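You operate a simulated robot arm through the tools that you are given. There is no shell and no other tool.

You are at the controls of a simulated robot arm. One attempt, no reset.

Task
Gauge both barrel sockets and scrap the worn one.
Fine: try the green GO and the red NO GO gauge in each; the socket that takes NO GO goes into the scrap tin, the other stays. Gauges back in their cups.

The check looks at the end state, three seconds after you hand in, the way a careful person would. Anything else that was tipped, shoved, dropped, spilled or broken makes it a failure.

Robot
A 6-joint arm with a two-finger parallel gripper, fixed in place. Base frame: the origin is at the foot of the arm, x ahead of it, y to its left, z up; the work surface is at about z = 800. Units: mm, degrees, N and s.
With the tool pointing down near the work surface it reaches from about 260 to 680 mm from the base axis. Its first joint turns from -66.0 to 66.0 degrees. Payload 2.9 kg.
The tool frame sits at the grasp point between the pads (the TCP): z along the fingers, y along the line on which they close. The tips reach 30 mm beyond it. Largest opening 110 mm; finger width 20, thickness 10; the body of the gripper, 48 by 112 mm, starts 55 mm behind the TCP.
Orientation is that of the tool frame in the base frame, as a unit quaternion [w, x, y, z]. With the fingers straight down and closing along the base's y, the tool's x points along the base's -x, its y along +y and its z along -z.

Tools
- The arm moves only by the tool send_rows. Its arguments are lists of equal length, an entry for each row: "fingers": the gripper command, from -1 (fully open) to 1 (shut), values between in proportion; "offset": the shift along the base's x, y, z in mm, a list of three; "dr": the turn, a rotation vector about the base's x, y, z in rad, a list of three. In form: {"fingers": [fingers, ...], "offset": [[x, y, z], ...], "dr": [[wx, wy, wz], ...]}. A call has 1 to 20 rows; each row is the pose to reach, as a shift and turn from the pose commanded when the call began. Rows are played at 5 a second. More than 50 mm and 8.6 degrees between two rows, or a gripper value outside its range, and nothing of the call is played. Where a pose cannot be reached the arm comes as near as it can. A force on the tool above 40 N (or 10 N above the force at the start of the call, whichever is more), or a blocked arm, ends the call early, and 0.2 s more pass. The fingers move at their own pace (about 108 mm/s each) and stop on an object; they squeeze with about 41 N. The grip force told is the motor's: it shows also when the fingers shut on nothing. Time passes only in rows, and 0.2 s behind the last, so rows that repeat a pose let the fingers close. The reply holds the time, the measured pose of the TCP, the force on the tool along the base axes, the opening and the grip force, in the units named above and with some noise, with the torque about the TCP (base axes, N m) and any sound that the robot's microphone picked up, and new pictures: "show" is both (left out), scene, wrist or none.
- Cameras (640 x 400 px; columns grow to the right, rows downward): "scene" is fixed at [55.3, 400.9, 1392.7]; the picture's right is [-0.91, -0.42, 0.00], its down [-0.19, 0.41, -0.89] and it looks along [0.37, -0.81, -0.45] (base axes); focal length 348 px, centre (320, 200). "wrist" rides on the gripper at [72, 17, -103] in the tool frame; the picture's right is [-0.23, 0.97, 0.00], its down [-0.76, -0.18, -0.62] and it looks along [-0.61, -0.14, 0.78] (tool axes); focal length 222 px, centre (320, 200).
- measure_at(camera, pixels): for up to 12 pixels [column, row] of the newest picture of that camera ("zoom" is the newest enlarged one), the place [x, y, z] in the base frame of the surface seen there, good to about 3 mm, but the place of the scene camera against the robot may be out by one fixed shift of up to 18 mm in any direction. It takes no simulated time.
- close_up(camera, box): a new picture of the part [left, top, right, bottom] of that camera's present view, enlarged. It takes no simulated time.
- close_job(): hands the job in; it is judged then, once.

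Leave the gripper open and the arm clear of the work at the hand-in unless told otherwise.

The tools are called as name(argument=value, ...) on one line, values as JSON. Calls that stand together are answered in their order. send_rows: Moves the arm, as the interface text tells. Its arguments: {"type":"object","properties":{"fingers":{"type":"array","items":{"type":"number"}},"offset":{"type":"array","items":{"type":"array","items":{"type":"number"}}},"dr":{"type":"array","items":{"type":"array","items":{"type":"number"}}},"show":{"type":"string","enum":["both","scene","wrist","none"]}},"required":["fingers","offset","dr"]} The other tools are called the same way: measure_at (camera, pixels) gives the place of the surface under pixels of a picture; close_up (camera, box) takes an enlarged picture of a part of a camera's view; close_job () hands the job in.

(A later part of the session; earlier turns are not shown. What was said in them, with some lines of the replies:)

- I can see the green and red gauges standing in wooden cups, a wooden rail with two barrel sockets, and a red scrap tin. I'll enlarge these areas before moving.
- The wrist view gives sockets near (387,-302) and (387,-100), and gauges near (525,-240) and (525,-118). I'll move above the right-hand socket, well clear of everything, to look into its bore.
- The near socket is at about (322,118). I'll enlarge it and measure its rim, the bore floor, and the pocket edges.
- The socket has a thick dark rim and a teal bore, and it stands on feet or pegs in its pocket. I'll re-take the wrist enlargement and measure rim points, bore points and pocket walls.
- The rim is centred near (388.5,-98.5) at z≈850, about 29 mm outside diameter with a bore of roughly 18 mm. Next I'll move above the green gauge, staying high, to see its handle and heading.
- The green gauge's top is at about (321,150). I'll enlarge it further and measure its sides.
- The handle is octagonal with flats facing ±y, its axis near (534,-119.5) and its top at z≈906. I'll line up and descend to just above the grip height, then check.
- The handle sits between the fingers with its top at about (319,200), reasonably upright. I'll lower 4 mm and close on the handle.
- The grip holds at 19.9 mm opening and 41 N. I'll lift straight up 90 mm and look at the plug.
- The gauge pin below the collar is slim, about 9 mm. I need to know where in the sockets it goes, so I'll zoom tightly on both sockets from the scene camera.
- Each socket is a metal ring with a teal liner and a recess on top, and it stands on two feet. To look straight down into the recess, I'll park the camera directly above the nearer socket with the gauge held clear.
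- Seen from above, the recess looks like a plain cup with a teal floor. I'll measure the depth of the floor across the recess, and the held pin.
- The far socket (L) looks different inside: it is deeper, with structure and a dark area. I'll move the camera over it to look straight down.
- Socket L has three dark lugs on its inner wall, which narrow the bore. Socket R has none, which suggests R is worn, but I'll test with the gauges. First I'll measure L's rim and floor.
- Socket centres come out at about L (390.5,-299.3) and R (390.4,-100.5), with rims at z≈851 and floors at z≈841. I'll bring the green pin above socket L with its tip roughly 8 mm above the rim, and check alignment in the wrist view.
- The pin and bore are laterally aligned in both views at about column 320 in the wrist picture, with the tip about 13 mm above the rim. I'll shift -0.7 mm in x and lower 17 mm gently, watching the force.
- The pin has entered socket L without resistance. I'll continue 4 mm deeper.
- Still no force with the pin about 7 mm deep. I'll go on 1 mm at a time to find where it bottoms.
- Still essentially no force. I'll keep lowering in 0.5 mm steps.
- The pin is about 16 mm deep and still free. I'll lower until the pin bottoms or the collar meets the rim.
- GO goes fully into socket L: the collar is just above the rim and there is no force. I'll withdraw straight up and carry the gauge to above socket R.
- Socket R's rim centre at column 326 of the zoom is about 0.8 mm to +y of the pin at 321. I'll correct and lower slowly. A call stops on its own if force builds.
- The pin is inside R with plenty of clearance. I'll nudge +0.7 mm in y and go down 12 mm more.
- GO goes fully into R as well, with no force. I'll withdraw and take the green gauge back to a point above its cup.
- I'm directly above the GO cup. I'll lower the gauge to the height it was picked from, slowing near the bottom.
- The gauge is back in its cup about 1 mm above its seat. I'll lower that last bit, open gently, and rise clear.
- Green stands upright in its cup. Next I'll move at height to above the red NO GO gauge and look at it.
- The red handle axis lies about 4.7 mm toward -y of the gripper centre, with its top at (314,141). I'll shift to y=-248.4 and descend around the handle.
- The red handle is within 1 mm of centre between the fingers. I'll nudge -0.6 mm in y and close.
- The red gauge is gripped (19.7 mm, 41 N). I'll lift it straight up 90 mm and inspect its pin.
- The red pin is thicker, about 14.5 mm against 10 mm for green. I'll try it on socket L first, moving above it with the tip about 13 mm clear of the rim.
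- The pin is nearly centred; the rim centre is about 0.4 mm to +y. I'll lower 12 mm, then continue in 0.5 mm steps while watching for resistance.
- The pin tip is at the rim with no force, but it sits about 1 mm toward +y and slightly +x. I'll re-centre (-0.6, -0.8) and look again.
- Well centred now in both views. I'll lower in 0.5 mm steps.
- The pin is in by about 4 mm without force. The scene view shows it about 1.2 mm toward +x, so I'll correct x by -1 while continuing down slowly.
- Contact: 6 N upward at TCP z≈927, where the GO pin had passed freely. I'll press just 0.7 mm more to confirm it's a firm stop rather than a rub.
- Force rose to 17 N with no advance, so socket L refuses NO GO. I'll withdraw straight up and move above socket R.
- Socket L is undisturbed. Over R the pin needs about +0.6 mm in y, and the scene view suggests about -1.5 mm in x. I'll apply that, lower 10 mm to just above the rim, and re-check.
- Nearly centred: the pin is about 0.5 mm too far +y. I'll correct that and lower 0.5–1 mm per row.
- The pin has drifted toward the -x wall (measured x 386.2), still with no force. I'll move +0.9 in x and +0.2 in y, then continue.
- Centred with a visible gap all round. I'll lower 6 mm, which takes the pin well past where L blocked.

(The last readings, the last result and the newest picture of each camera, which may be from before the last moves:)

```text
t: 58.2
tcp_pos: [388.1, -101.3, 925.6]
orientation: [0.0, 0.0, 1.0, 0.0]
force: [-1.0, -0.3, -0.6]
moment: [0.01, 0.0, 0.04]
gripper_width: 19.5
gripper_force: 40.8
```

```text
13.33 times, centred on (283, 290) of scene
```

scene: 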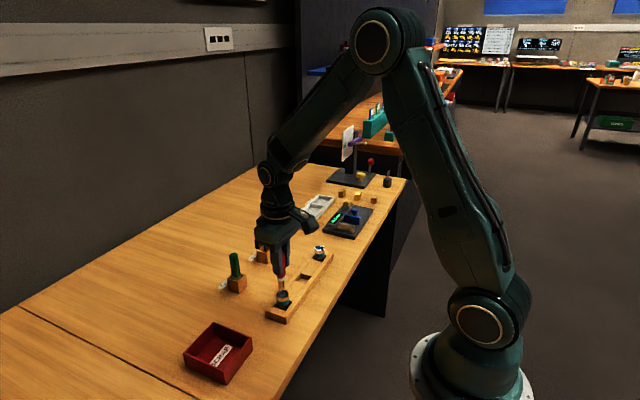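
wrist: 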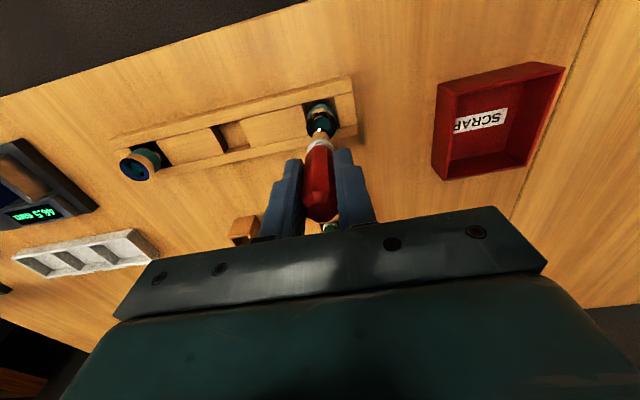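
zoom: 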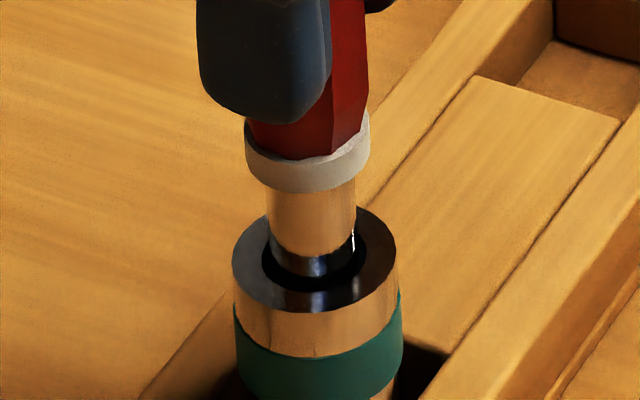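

The pin is past L's stopping height with no force. I'll lower 8 mm more to confirm it goes in fully.

send_rows(fingers=[1, 1, 1, 1, 1, 1, 1, 1, 1, 1], offset=[[0, 0.2, -0.8], [0, 0.2, -1.6], [0, 0.2, -2.4], [0, 0.2, -3.2], [0, 0.2, -4], [0, 0.2, -4.8], [0, 0.2, -5.6], [0, 0.2, -6.4], [0, 0.2, -7.2], [0, 0.2, -8]], dr=[[0, 0, 0], [0, 0, 0], [0, 0, 0], [0, 0, 0], [0, 0, 0], [0, 0, 0], [0, 0, 0], [0, 0, 0], [0, 0, 0], [0, 0, 0]], show="none")

close_up(camera="scene", box=[268, 275, 298, 305])

```text
t: 60.4
tcp_pos: [386.8, -99.3, 918.3]
orientation: [-0.002, 0.0, 1.0, 0.0]
force: [0.3, 0.3, 0.3]
moment: [-0.03, -0.03, 0.02]
gripper_width: 19.6
gripper_force: 40.8
```

```text
13.33 times, centred on (283, 290) of scene
```

zoom: 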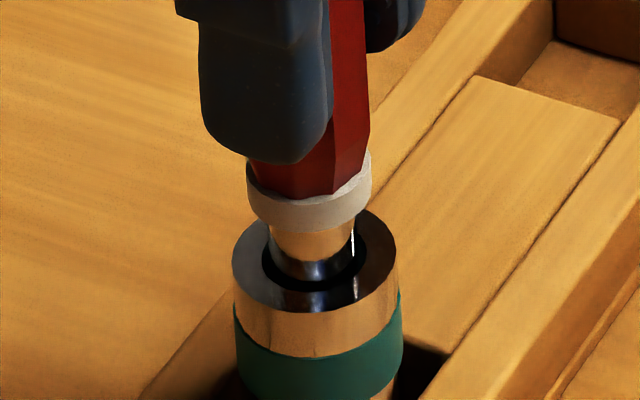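

NO GO drops fully into socket R, so R is the worn one. I'll withdraw and take the red gauge back above its own cup first.

send_rows(fingers=[1, 1, 1, 1, 1, 1, 1, 1, 1, 1, 1, 1], offset=[[0, 0, 6], [0, 0, 14], [0, 0, 26], [0, 0, 42], [0, 0, 60], [20, -30, 65], [55, -65, 65], [90, -100, 65], [120, -130, 65], [145.3, -149.6, 65], [145.3, -149.6, 50], [145.3, -149.6, 50]], dr=[[0, 0, 0], [0, 0, 0], [0, 0, 0], [0, 0, 0], [0, 0, 0], [0, 0, 0], [0, 0, 0], [0, 0, 0], [0, 0, 0], [0, 0, 0], [0, 0, 0], [0, 0, 0]])

close_up(camera="wrist", box=[285, 80, 355, 150])

close_up(camera="scene", box=[230, 210, 300, 280])

```text
t: 63.0
tcp_pos: [533.7, -251.2, 969.5]
orientation: [0.0, 0.0, 1.0, 0.001]
force: [0.8, -0.2, -0.3]
moment: [-0.02, -0.06, 0.0]
gripper_width: 19.6
gripper_force: 41.1
```

scene: 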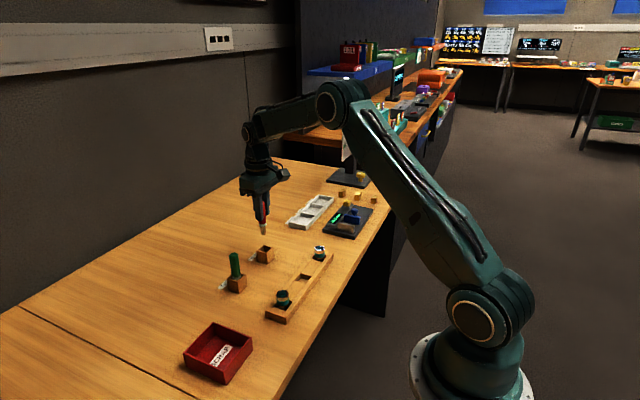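
wrist: 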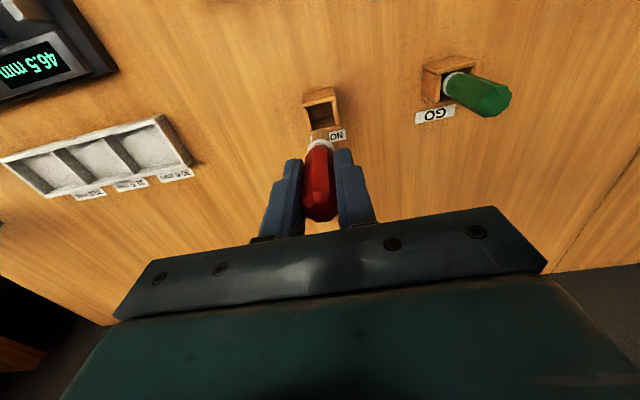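

```text
5.71 times, centred on (320, 115) of wrist
```

zoom: 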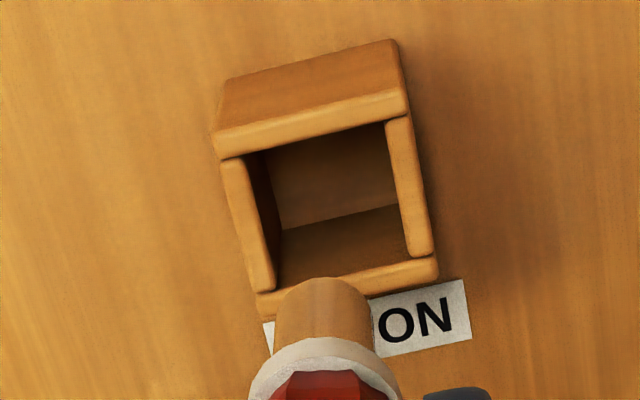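

```text
5.71 times, centred on (265, 245) of scene
```

zoom: 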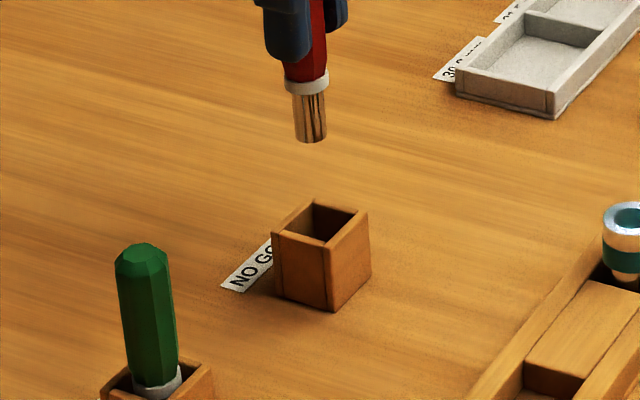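

The alignment above the NO GO cup matches the one that worked for green. I'll lower to seat height, slowing near the bottom.

send_rows(fingers=[1, 1, 1, 1, 1, 1, 1, 1, 1, 1, 1], offset=[[0, 0.4, -10], [0, 0.4, -20], [0, 0.4, -30], [0, 0.4, -40], [0, 0.4, -50], [0, 0.4, -60], [0, 0.4, -68], [0, 0.4, -73], [0, 0.4, -76], [0, 0.4, -78], [0, 0.4, -79.3]], dr=[[0, 0, 0], [0, 0, 0], [0, 0, 0], [0, 0, 0], [0, 0, 0], [0, 0, 0], [0, 0, 0], [0, 0, 0], [0, 0, 0], [0, 0, 0], [0, 0, 0]], show="wrist")

close_up(camera="wrist", box=[285, 95, 355, 165])

close_up(camera="scene", box=[230, 210, 300, 280])

```text
t: 65.4
tcp_pos: [532.7, -248.9, 888.4]
orientation: [0.001, -0.001, 1.0, 0.0]
force: [-0.2, -0.6, -0.5]
moment: [0.0, -0.01, 0.01]
gripper_width: 19.5
gripper_force: 40.8
```

wrist: 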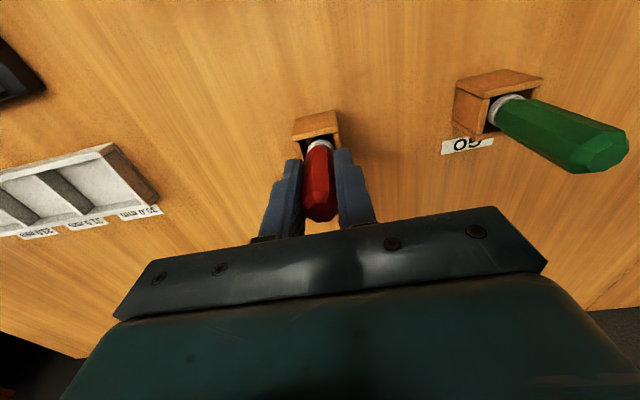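

```text
5.71 times, centred on (320, 130) of wrist
```

zoom: 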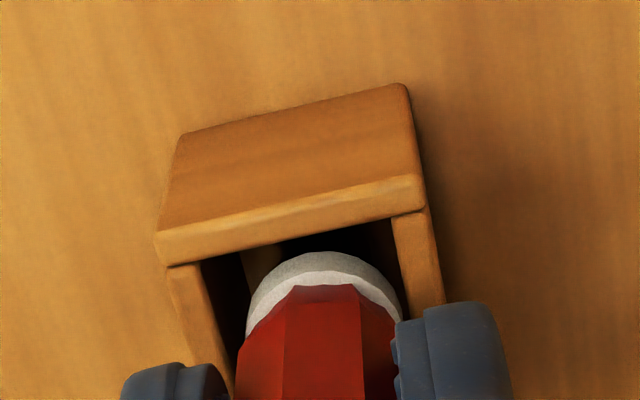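

```text
5.71 times, centred on (265, 245) of scene
```

zoom: 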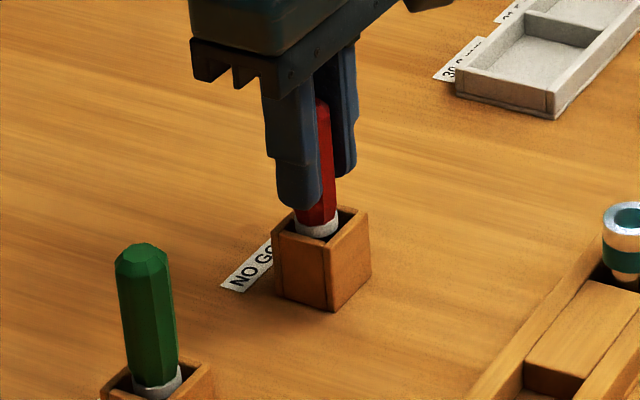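

The red gauge is in its cup with the collar at its original height. I'll lower the last 0.8 mm, release gently, and rise.

send_rows(fingers=[1, 0.75, 0.5, 0, -0.4, -0.4, -0.4, -0.4, -0.4], offset=[[0, 0, -0.8], [0, 0, -0.8], [0, 0, -0.8], [0, 0, -0.8], [0, 0, -0.8], [0, 0, 20], [0, 0, 50], [0, 0, 80], [0, 0, 80]], dr=[[0, 0, 0], [0, 0, 0], [0, 0, 0], [0, 0, 0], [0, 0, 0], [0, 0, 0], [0, 0, 0], [0, 0, 0], [0, 0, 0]])

close_up(camera="scene", box=[210, 210, 300, 300])

```text
t: 67.4
tcp_pos: [532.6, -248.8, 968.4]
orientation: [0.0, -0.001, 1.0, 0.0]
force: [-0.1, -0.3, -0.1]
moment: [0.01, -0.01, -0.01]
gripper_width: 77.0
gripper_force: 0.1
```

scene: 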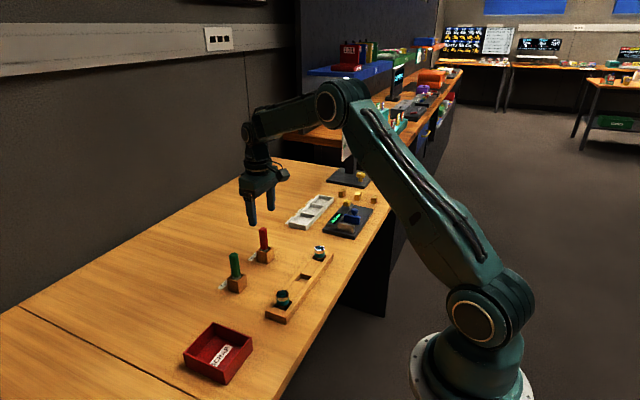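
wrist: 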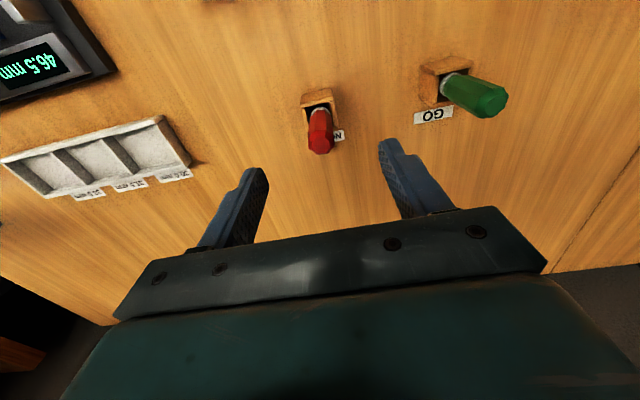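

```text
4.44 times, centred on (255, 255) of scene
```

zoom: 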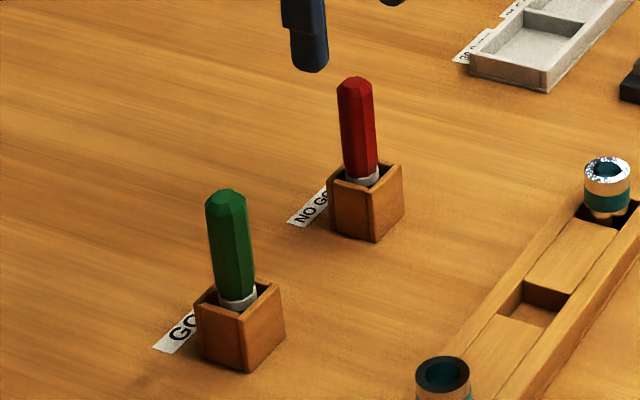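

Both gauges stand upright in their own cups. Now I'll move above socket R at a safe height with the fingers partly open, and check alignment.

send_rows(fingers=[-0.3, -0.3, -0.3, -0.3, -0.3, -0.3, -0.3], offset=[[-25, 27, 5], [-55, 59, 5], [-85, 90, 5], [-115, 122, 0], [-143, 148.6, -15], [-143, 148.6, -45], [-143, 148.6, -45]], dr=[[0, 0, 0], [0, 0, 0], [0, 0, 0], [0, 0, 0], [0, 0, 0], [0, 0, 0], [0, 0, 0]])

close_up(camera="wrist", box=[260, 90, 380, 180])

measure_at(camera="scene", pixels=[[212, 323], [185, 354], [222, 382], [252, 348], [210, 345], [230, 355], [216, 358], [200, 358]])

```text
t: 69.0
tcp_pos: [386.7, -100.3, 921.7]
orientation: [0.0, -0.001, 1.0, 0.001]
force: [0.3, 0.1, -0.9]
moment: [-0.02, 0.01, -0.01]
gripper_width: 71.4
gripper_force: 0.0
```

scene: 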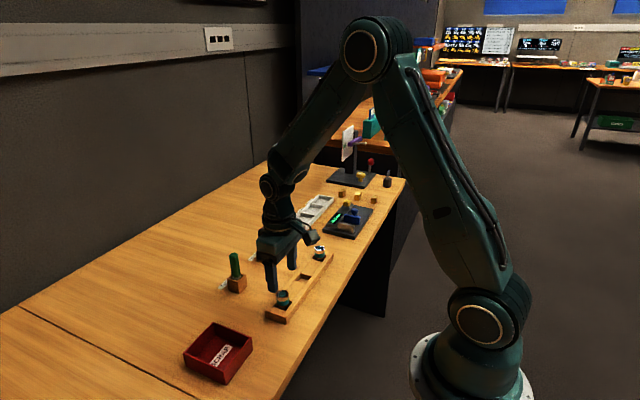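
wrist: 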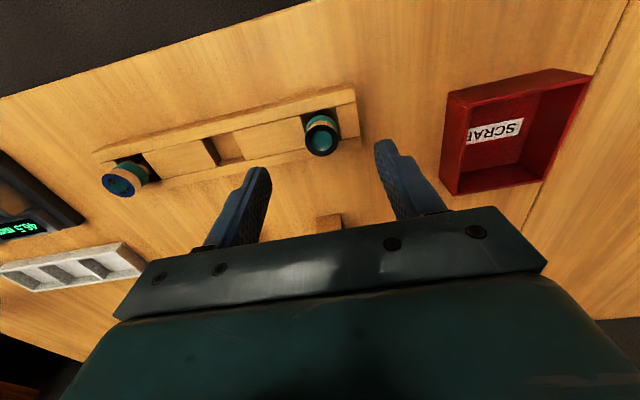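

```text
4.44 times, centred on (320, 135) of wrist
```

zoom: 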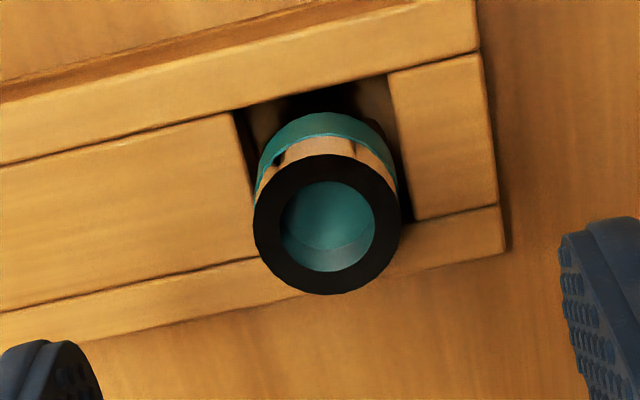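

```text
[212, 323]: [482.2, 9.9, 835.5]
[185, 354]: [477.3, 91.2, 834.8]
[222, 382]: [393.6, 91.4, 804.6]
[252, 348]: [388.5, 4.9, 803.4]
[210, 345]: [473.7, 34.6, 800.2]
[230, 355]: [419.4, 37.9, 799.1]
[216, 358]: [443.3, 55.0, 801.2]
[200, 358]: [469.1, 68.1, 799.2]
```

The rim centre, at wrist (321.5,140), is at about (390.5,-99). I'll lower around the socket to just above grip height, and measure the tin from the wrist view.

measure_at(camera="wrist", pixels=[[448, 92], [590, 72], [540, 182], [452, 193], [500, 105], [530, 150], [480, 170], [560, 100]])

send_rows(fingers=[-0.3, -0.3, -0.3, -0.3, -0.3, -0.3], offset=[[1.5, 0.7, -12], [1.5, 0.7, -25], [1.5, 0.7, -38], [1.5, 0.7, -50], [1.5, 0.7, -60], [1.5, 0.7, -60]], dr=[[0, 0, 0], [0, 0, 0], [0, 0, 0], [0, 0, 0], [0, 0, 0], [0, 0, 0]], show="wrist")

close_up(camera="scene", box=[255, 255, 315, 325])

close_up(camera="wrist", box=[250, 100, 390, 220])

```text
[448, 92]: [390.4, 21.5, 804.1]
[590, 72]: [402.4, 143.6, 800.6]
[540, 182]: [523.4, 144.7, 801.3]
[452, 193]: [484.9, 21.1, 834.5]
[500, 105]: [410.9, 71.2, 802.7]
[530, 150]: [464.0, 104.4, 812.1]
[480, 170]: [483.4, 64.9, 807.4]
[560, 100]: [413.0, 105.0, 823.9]
```

```text
t: 70.4
tcp_pos: [392.5, -99.4, 863.6]
orientation: [0.001, 0.0, 1.0, 0.0]
force: [0.3, 0.5, -0.4]
moment: [-0.02, 0.03, 0.06]
gripper_width: 71.6
gripper_force: 0.1
```

wrist: 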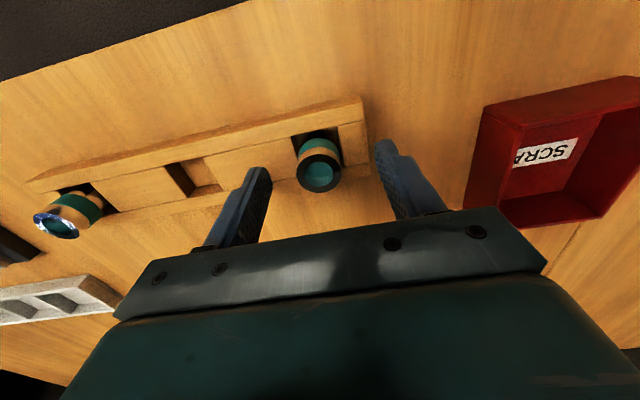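

```text
5.71 times, centred on (285, 290) of scene
```

zoom: 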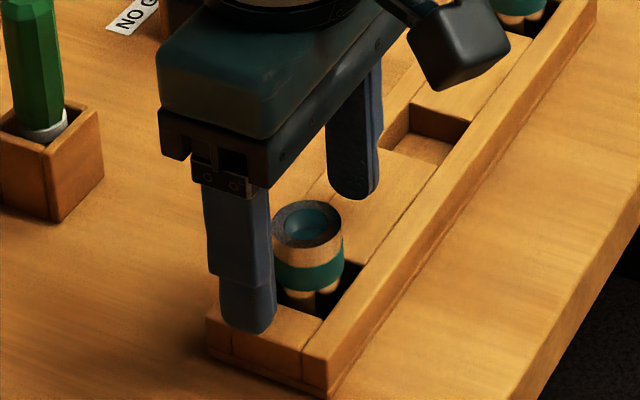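

```text
3.33 times, centred on (320, 160) of wrist
```

zoom: 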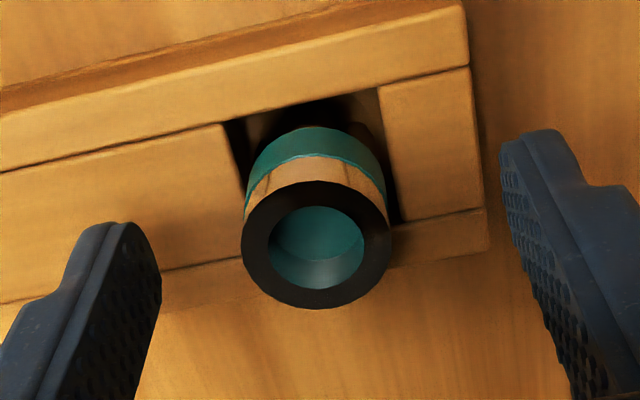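

The socket sits centred between the fingers. I'll lower 5 mm, keeping the tips above the rail, and close gradually on the ring.

send_rows(fingers=[-0.3, -0.3, 0, 0.3, 0.45, 0.6, 1, 1, 1], offset=[[-1, 0, -3], [-1, 0, -5.5], [-1, 0, -5.5], [-1, 0, -5.5], [-1, 0, -5.5], [-1, 0, -5.5], [-1, 0, -5.5], [-1, 0, -5.5], [-1, 0, -5.5]], dr=[[0, 0, 0], [0, 0, 0], [0, 0, 0], [0, 0, 0], [0, 0, 0], [0, 0, 0], [0, 0, 0], [0, 0, 0], [0, 0, 0]], show="wrist")

close_up(camera="scene", box=[255, 255, 315, 325])

```text
t: 72.4
tcp_pos: [390.4, -100.2, 857.5]
orientation: [0.0, 0.0, 1.0, 0.0]
force: [0.1, 0.2, -0.8]
moment: [0.03, -0.01, -0.03]
gripper_width: 29.6
gripper_force: 41.7
```

wrist: 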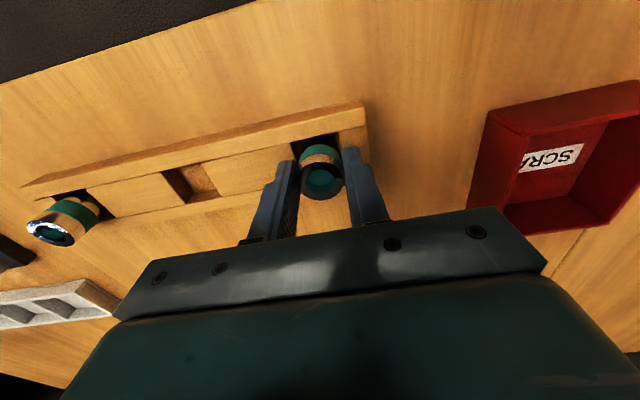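

```text
5.71 times, centred on (285, 290) of scene
```

zoom: 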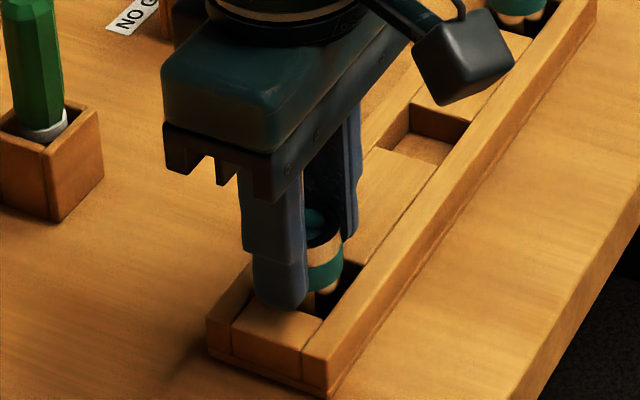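

The socket is gripped at 29.6 mm. I'll lift it straight up 90 mm out of its pocket.

send_rows(fingers=[1, 1, 1, 1, 1, 1, 1, 1], offset=[[0, 0, 5], [0, 0, 12], [0, 0, 22], [0, 0, 35], [0, 0, 50], [0, 0, 70], [0, 0, 90], [0, 0, 90]], dr=[[0, 0, 0], [0, 0, 0], [0, 0, 0], [0, 0, 0], [0, 0, 0], [0, 0, 0], [0, 0, 0], [0, 0, 0]])

close_up(camera="scene", box=[245, 235, 325, 325])

measure_at(camera="wrist", pixels=[[440, 72], [560, 55], [448, 180], [535, 160], [500, 100], [450, 120], [545, 110]])

```text
t: 74.2
tcp_pos: [392.0, -100.3, 949.4]
orientation: [0.0, 0.0, 1.0, 0.0]
force: [-0.9, 0.6, -0.4]
moment: [0.02, 0.01, -0.02]
gripper_width: 29.6
gripper_force: 40.7
```

scene: 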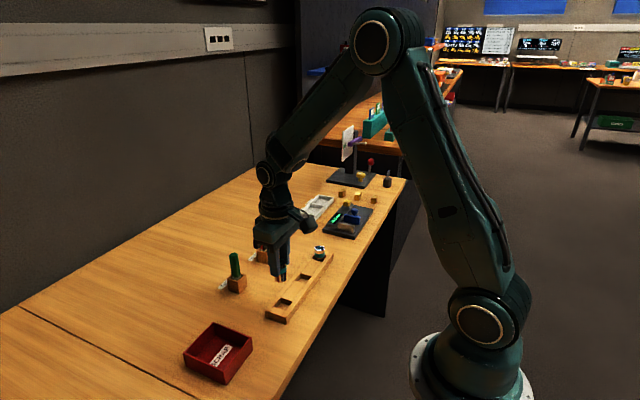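
wrist: 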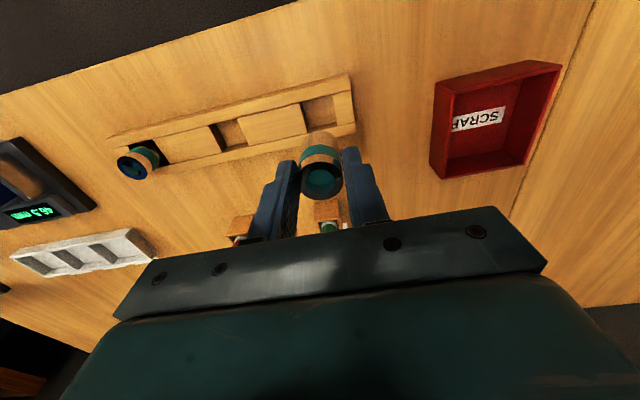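

```text
4.44 times, centred on (285, 280) of scene
```

zoom: 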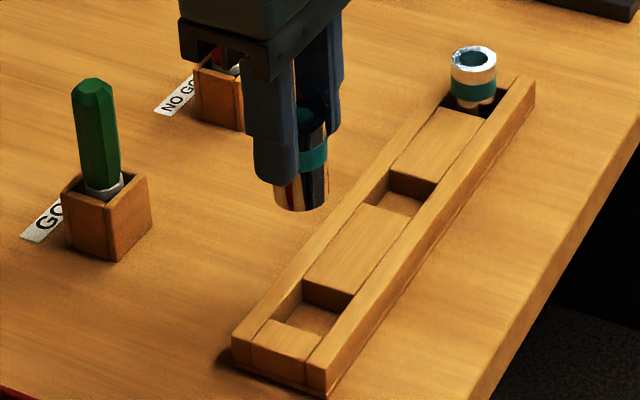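

```text
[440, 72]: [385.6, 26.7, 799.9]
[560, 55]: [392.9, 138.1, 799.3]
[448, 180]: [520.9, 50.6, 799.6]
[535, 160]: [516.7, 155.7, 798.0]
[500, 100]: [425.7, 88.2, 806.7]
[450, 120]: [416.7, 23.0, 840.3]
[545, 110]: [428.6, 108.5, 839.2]
```

The socket is out cleanly and the rail is undisturbed. I'll carry it over the tin, whose centre is roughly (438,66) with wall tops near z≈839.

send_rows(fingers=[1, 1, 1, 1, 1, 1, 1], offset=[[8, 28, 0], [16, 60, 0], [26, 95, 0], [38, 130, 0], [48, 165, 0], [48, 165, -10], [48, 165, -10]], dr=[[0, 0, 0], [0, 0, 0], [0, 0, 0], [0, 0, 0], [0, 0, 0], [0, 0, 0], [0, 0, 0]])

close_up(camera="scene", box=[165, 270, 285, 390])

close_up(camera="wrist", box=[220, 60, 420, 220])

```text
t: 75.8
tcp_pos: [438.3, 67.0, 939.5]
orientation: [0.0, 0.0, 1.0, -0.001]
force: [0.1, -0.7, 0.0]
moment: [0.0, 0.0, 0.01]
gripper_width: 29.8
gripper_force: 41.5
```

scene: 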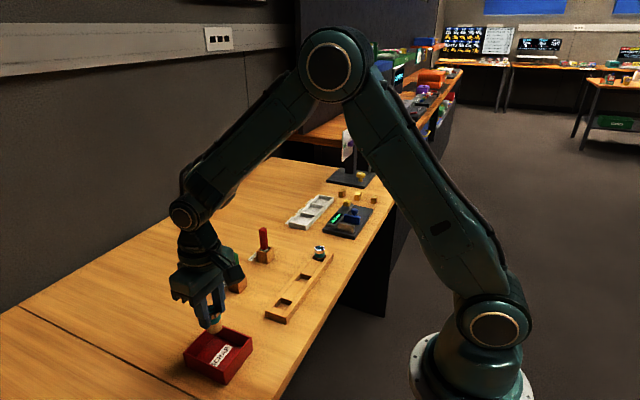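
wrist: 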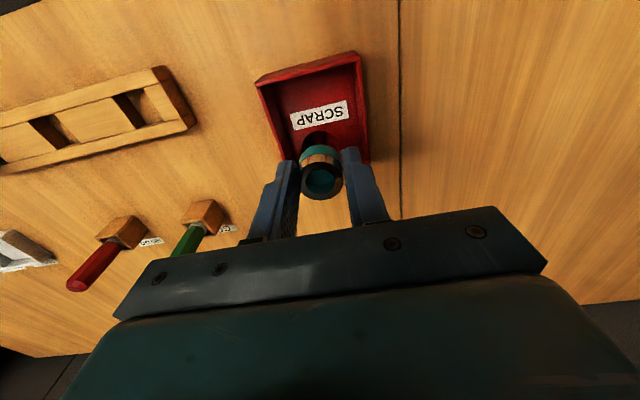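

```text
3.33 times, centred on (225, 330) of scene
```

zoom: 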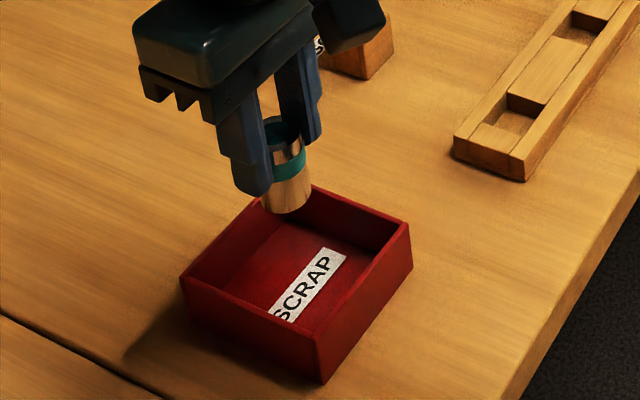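

```text
2.50 times, centred on (320, 140) of wrist
```

zoom: 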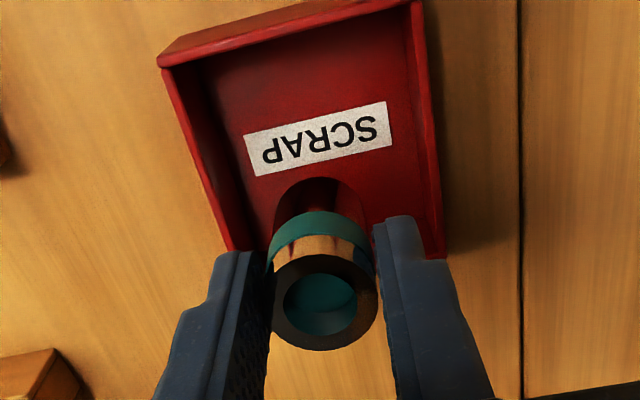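

I need the tin's walls relative to the held socket, so I'll measure the wall tops and the floor in this wrist view.

measure_at(camera="zoom", pixels=[[195, 140], [215, 210], [425, 130], [437, 220], [290, 32], [165, 60], [415, 8], [240, 100], [390, 100], [320, 90], [265, 205], [400, 200]])

```text
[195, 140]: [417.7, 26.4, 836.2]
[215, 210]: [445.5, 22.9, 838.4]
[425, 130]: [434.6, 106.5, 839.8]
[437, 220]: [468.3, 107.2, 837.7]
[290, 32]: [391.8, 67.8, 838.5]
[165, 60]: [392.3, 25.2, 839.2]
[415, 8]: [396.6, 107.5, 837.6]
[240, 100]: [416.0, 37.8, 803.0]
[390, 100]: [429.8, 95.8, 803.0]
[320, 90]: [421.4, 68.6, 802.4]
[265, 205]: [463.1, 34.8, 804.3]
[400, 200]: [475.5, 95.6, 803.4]
```

The tin spans about x 391–484 and y 25–107, with its floor at z≈803, so the socket is central. I'll lower it to a few mm above the floor.

send_rows(fingers=[1, 1, 1, 1, 1, 1, 1, 1, 1], offset=[[0, 0.3, -10], [0, 0.3, -20], [0, 0.3, -30], [0, 0.3, -40], [0, 0.3, -50], [0, 0.3, -60], [0, 0.3, -68], [0, 0.3, -74], [0, 0.3, -76]], dr=[[0, 0, 0], [0, 0, 0], [0, 0, 0], [0, 0, 0], [0, 0, 0], [0, 0, 0], [0, 0, 0], [0, 0, 0], [0, 0, 0]])

close_up(camera="scene", box=[165, 290, 275, 390])

close_up(camera="wrist", box=[220, 60, 420, 220])

```text
t: 77.8
tcp_pos: [438.9, 65.0, 862.3]
orientation: [0.0, 0.0, 1.0, 0.001]
force: [-0.4, 0.7, -0.7]
moment: [0.0, 0.04, -0.01]
gripper_width: 29.8
gripper_force: 40.9
```

scene: 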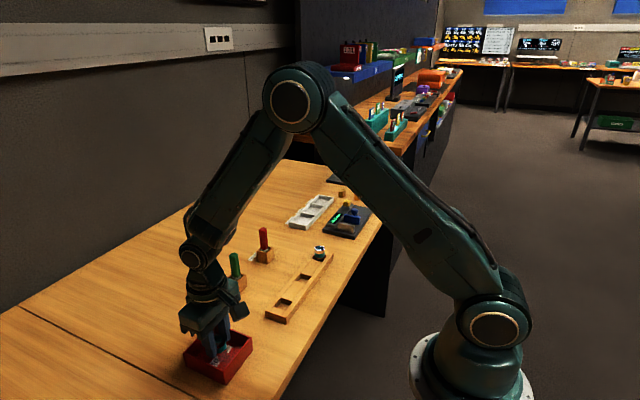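
wrist: 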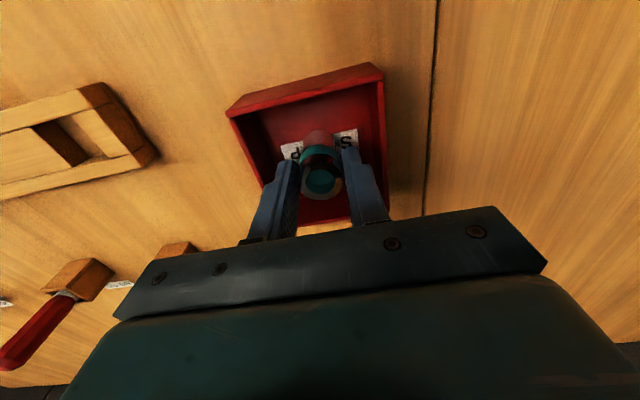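

```text
4.00 times, centred on (220, 340) of scene
```

zoom: 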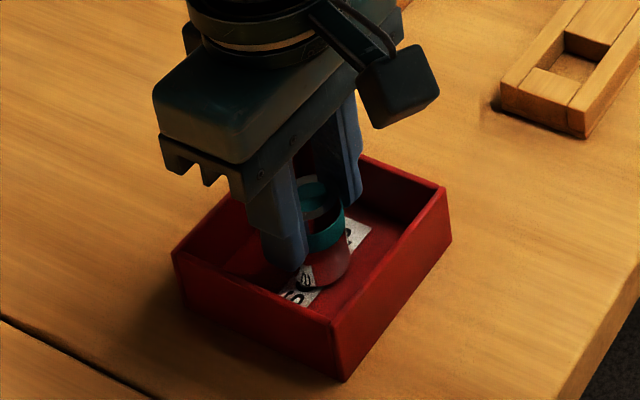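

```text
2.50 times, centred on (320, 140) of wrist
```

zoom: 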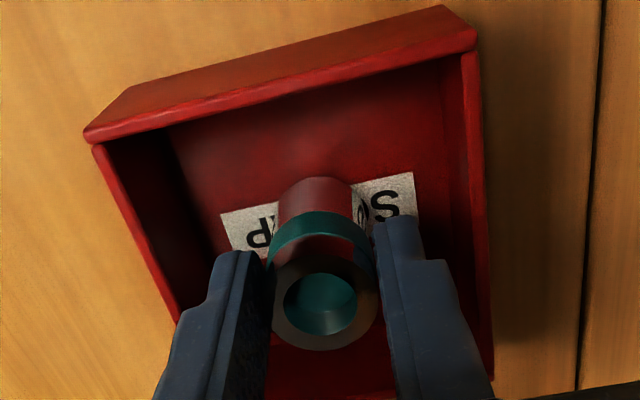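

The socket is inside the tin, centred and just above the floor. I'll lower in 0.5 mm steps until I feel the floor.

send_rows(fingers=[1, 1, 1, 1, 1, 1], offset=[[0, 0, -0.5], [0, 0, -1], [0, 0, -1.5], [0, 0, -2], [0, 0, -2.5], [0, 0, -3]], dr=[[0, 0, 0], [0, 0, 0], [0, 0, 0], [0, 0, 0], [0, 0, 0], [0, 0, 0]], show="none")

close_up(camera="scene", box=[215, 325, 265, 375])

```text
t: 79.2
tcp_pos: [438.9, 66.5, 859.4]
orientation: [0.0, 0.0, 1.0, 0.0]
force: [0.0, -1.0, -0.6]
moment: [0.02, -0.02, -0.01]
gripper_width: 29.6
gripper_force: 40.6
```

```text
8.00 times, centred on (240, 350) of scene
```

zoom: 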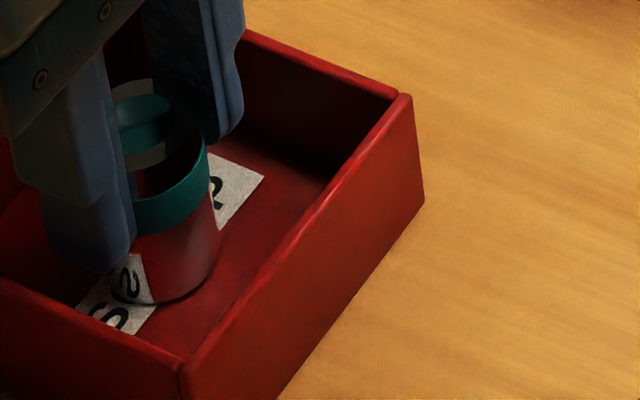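

Very near the floor and still no contact force. I'll continue in 0.5 mm steps.

send_rows(fingers=[1, 1, 1, 1], offset=[[0, 0, -0.4], [0, 0, -0.8], [0, 0, -1.2], [0, 0, -1.6]], dr=[[0, 0, 0], [0, 0, 0], [0, 0, 0], [0, 0, 0]], show="none")

close_up(camera="scene", box=[215, 325, 265, 375])

```text
t: 80.2
tcp_pos: [437.4, 65.2, 857.2]
orientation: [0.0, 0.0, 1.0, -0.001]
force: [-0.5, 0.9, 1.9]
moment: [0.07, -0.02, 0.01]
gripper_width: 29.6
gripper_force: 41.2
```

```text
8.00 times, centred on (240, 350) of scene
```

zoom: 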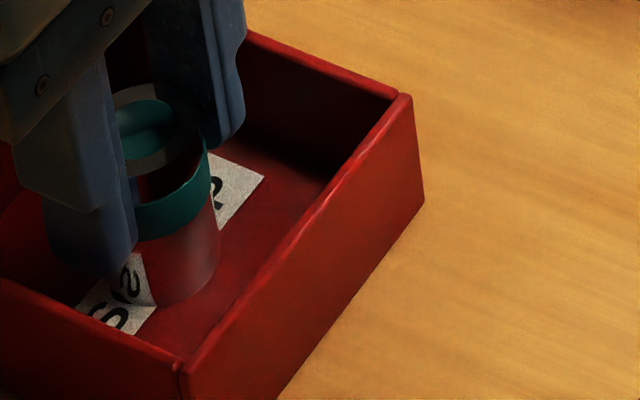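

A light touch of about 2 N shows it is on the floor. I'll open to 45 mm, staying inside the tin walls, then rise straight up.

send_rows(fingers=[0.42, 0.35, 0.2, 0.2, 0.2, 0.2, 0.2, 0.2, 0.2], offset=[[0, 0, 0], [0, 0, 0], [0, 0, 0], [0, 0, 0], [0, 0, 8], [0, 0, 20], [0, 0, 45], [0, 0, 85], [0, 0, 100]], dr=[[0, 0, 0], [0, 0, 0], [0, 0, 0], [0, 0, 0], [0, 0, 0], [0, 0, 0], [0, 0, 0], [0, 0, 0], [0, 0, 0]])

close_up(camera="scene", box=[165, 290, 275, 390])

```text
t: 82.2
tcp_pos: [437.6, 66.0, 958.6]
orientation: [0.0, 0.0, 1.0, 0.0]
force: [0.7, -0.5, 0.6]
moment: [0.0, 0.02, 0.03]
gripper_width: 44.0
gripper_force: 0.0
```

scene: 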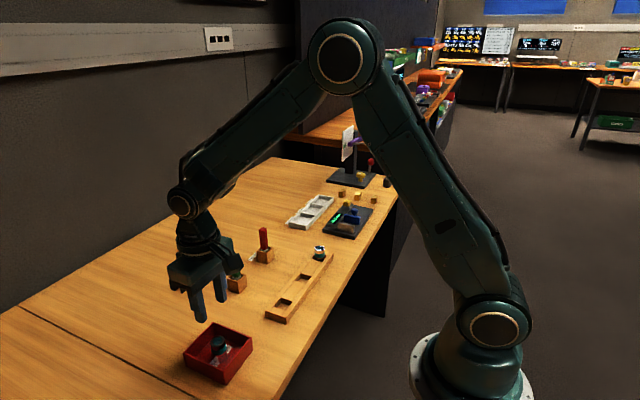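
wrist: 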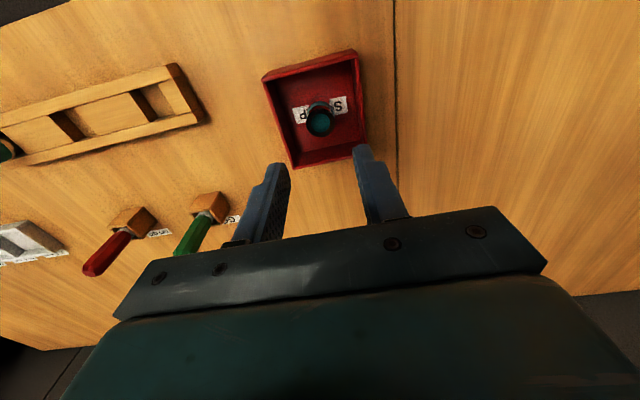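

```text
4.00 times, centred on (220, 340) of scene
```

zoom: 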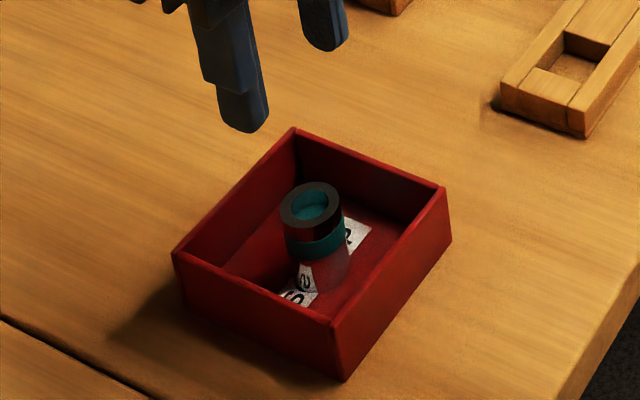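

The worn socket stands upright in the scrap tin. I'll rise high, open fully, move away from the work, and do a final check.

send_rows(fingers=[0.2, 0, -0.5, -1, -1, -1, -1, -1, -1], offset=[[0, 0, 40], [0, 0, 80], [0, 0, 120], [0, 0, 145], [-5, -40, 145], [-8, -85, 145], [-12, -130, 145], [-15, -170, 145], [-15, -170, 145]], dr=[[0, 0, 0], [0, 0, 0], [0, 0, 0], [0, 0, 0], [0, 0, 0], [0, 0, 0], [0, 0, 0], [0, 0, 0], [0, 0, 0]])

close_up(camera="scene", box=[165, 210, 355, 390])

close_up(camera="wrist", box=[150, 10, 510, 220])

```text
t: 84.2
tcp_pos: [422.6, -103.7, 1104.6]
orientation: [0.0, 0.0, 1.0, 0.0]
force: [-0.3, 0.7, -0.3]
moment: [-0.01, 0.0, 0.03]
gripper_width: 109.9
gripper_force: 0.1
```

scene: 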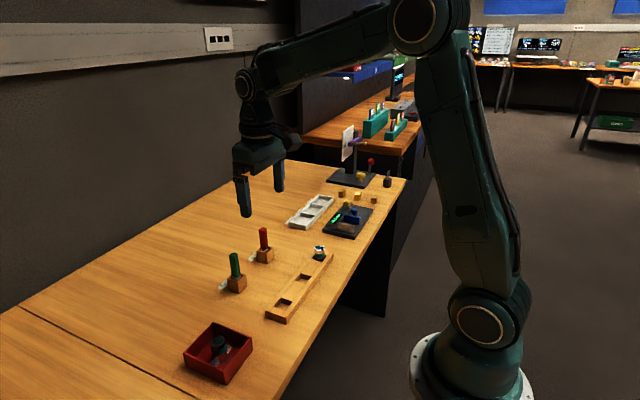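
wrist: 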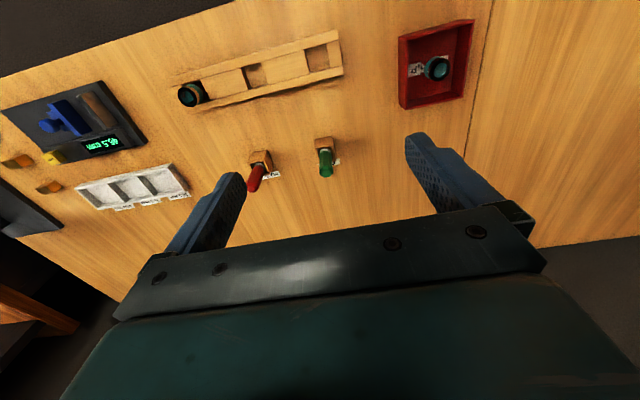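

```text
2.22 times, centred on (260, 300) of scene
```

zoom: 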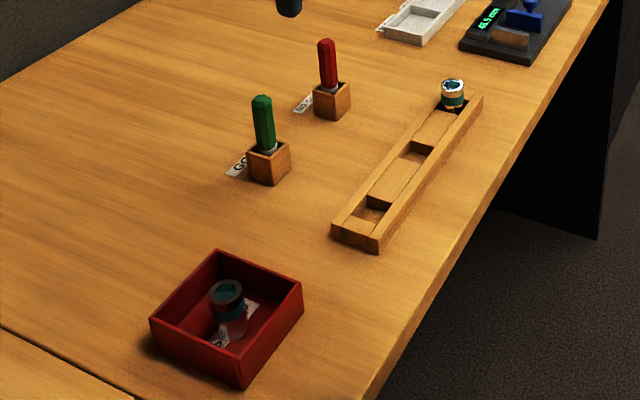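

```text
1.78 times, centred on (330, 115) of wrist
```

zoom: 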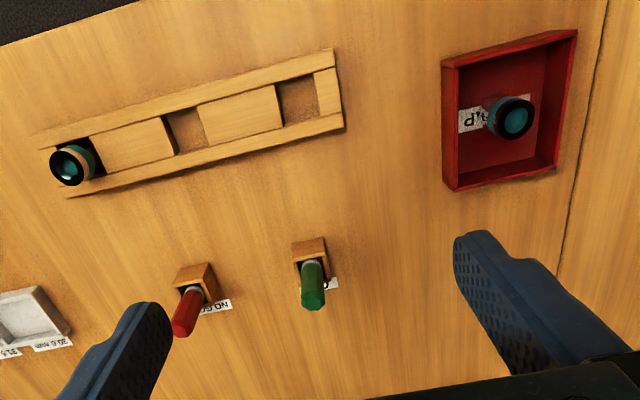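

Everything is in place: the green gauge is in the GO cup and the red one in the NO GO cup. The good socket is in its rail pocket, and the worn socket stands in the scrap tin. The gripper is open and the arm is clear, so I'm handing in.

close_job()

```text
The job is handed in.
```

I tried both gauges in both sockets. The socket that was nearer the scrap tin is the worn one, and it is now in the tin. I handed the job in, but no verdict has come back.

| Socket | Green GO | Red NO GO |
|---|---|---|
| Farther from the tin | went fully in | refused: stopped about 7 mm below the rim, 17 N with no advance |
| Nearer the tin | went fully in | went about 16 mm in with no resistance |

- **Worn socket:** it stands upright in the scrap tin.
- **Good socket:** it is still in its pocket in the rail.
- **Gauges:** green is back in the GO cup and red in the NO GO cup, both upright.
- **Arm:** the gripper is open and clear of the work. In the last pictures nothing else looked moved or tipped.
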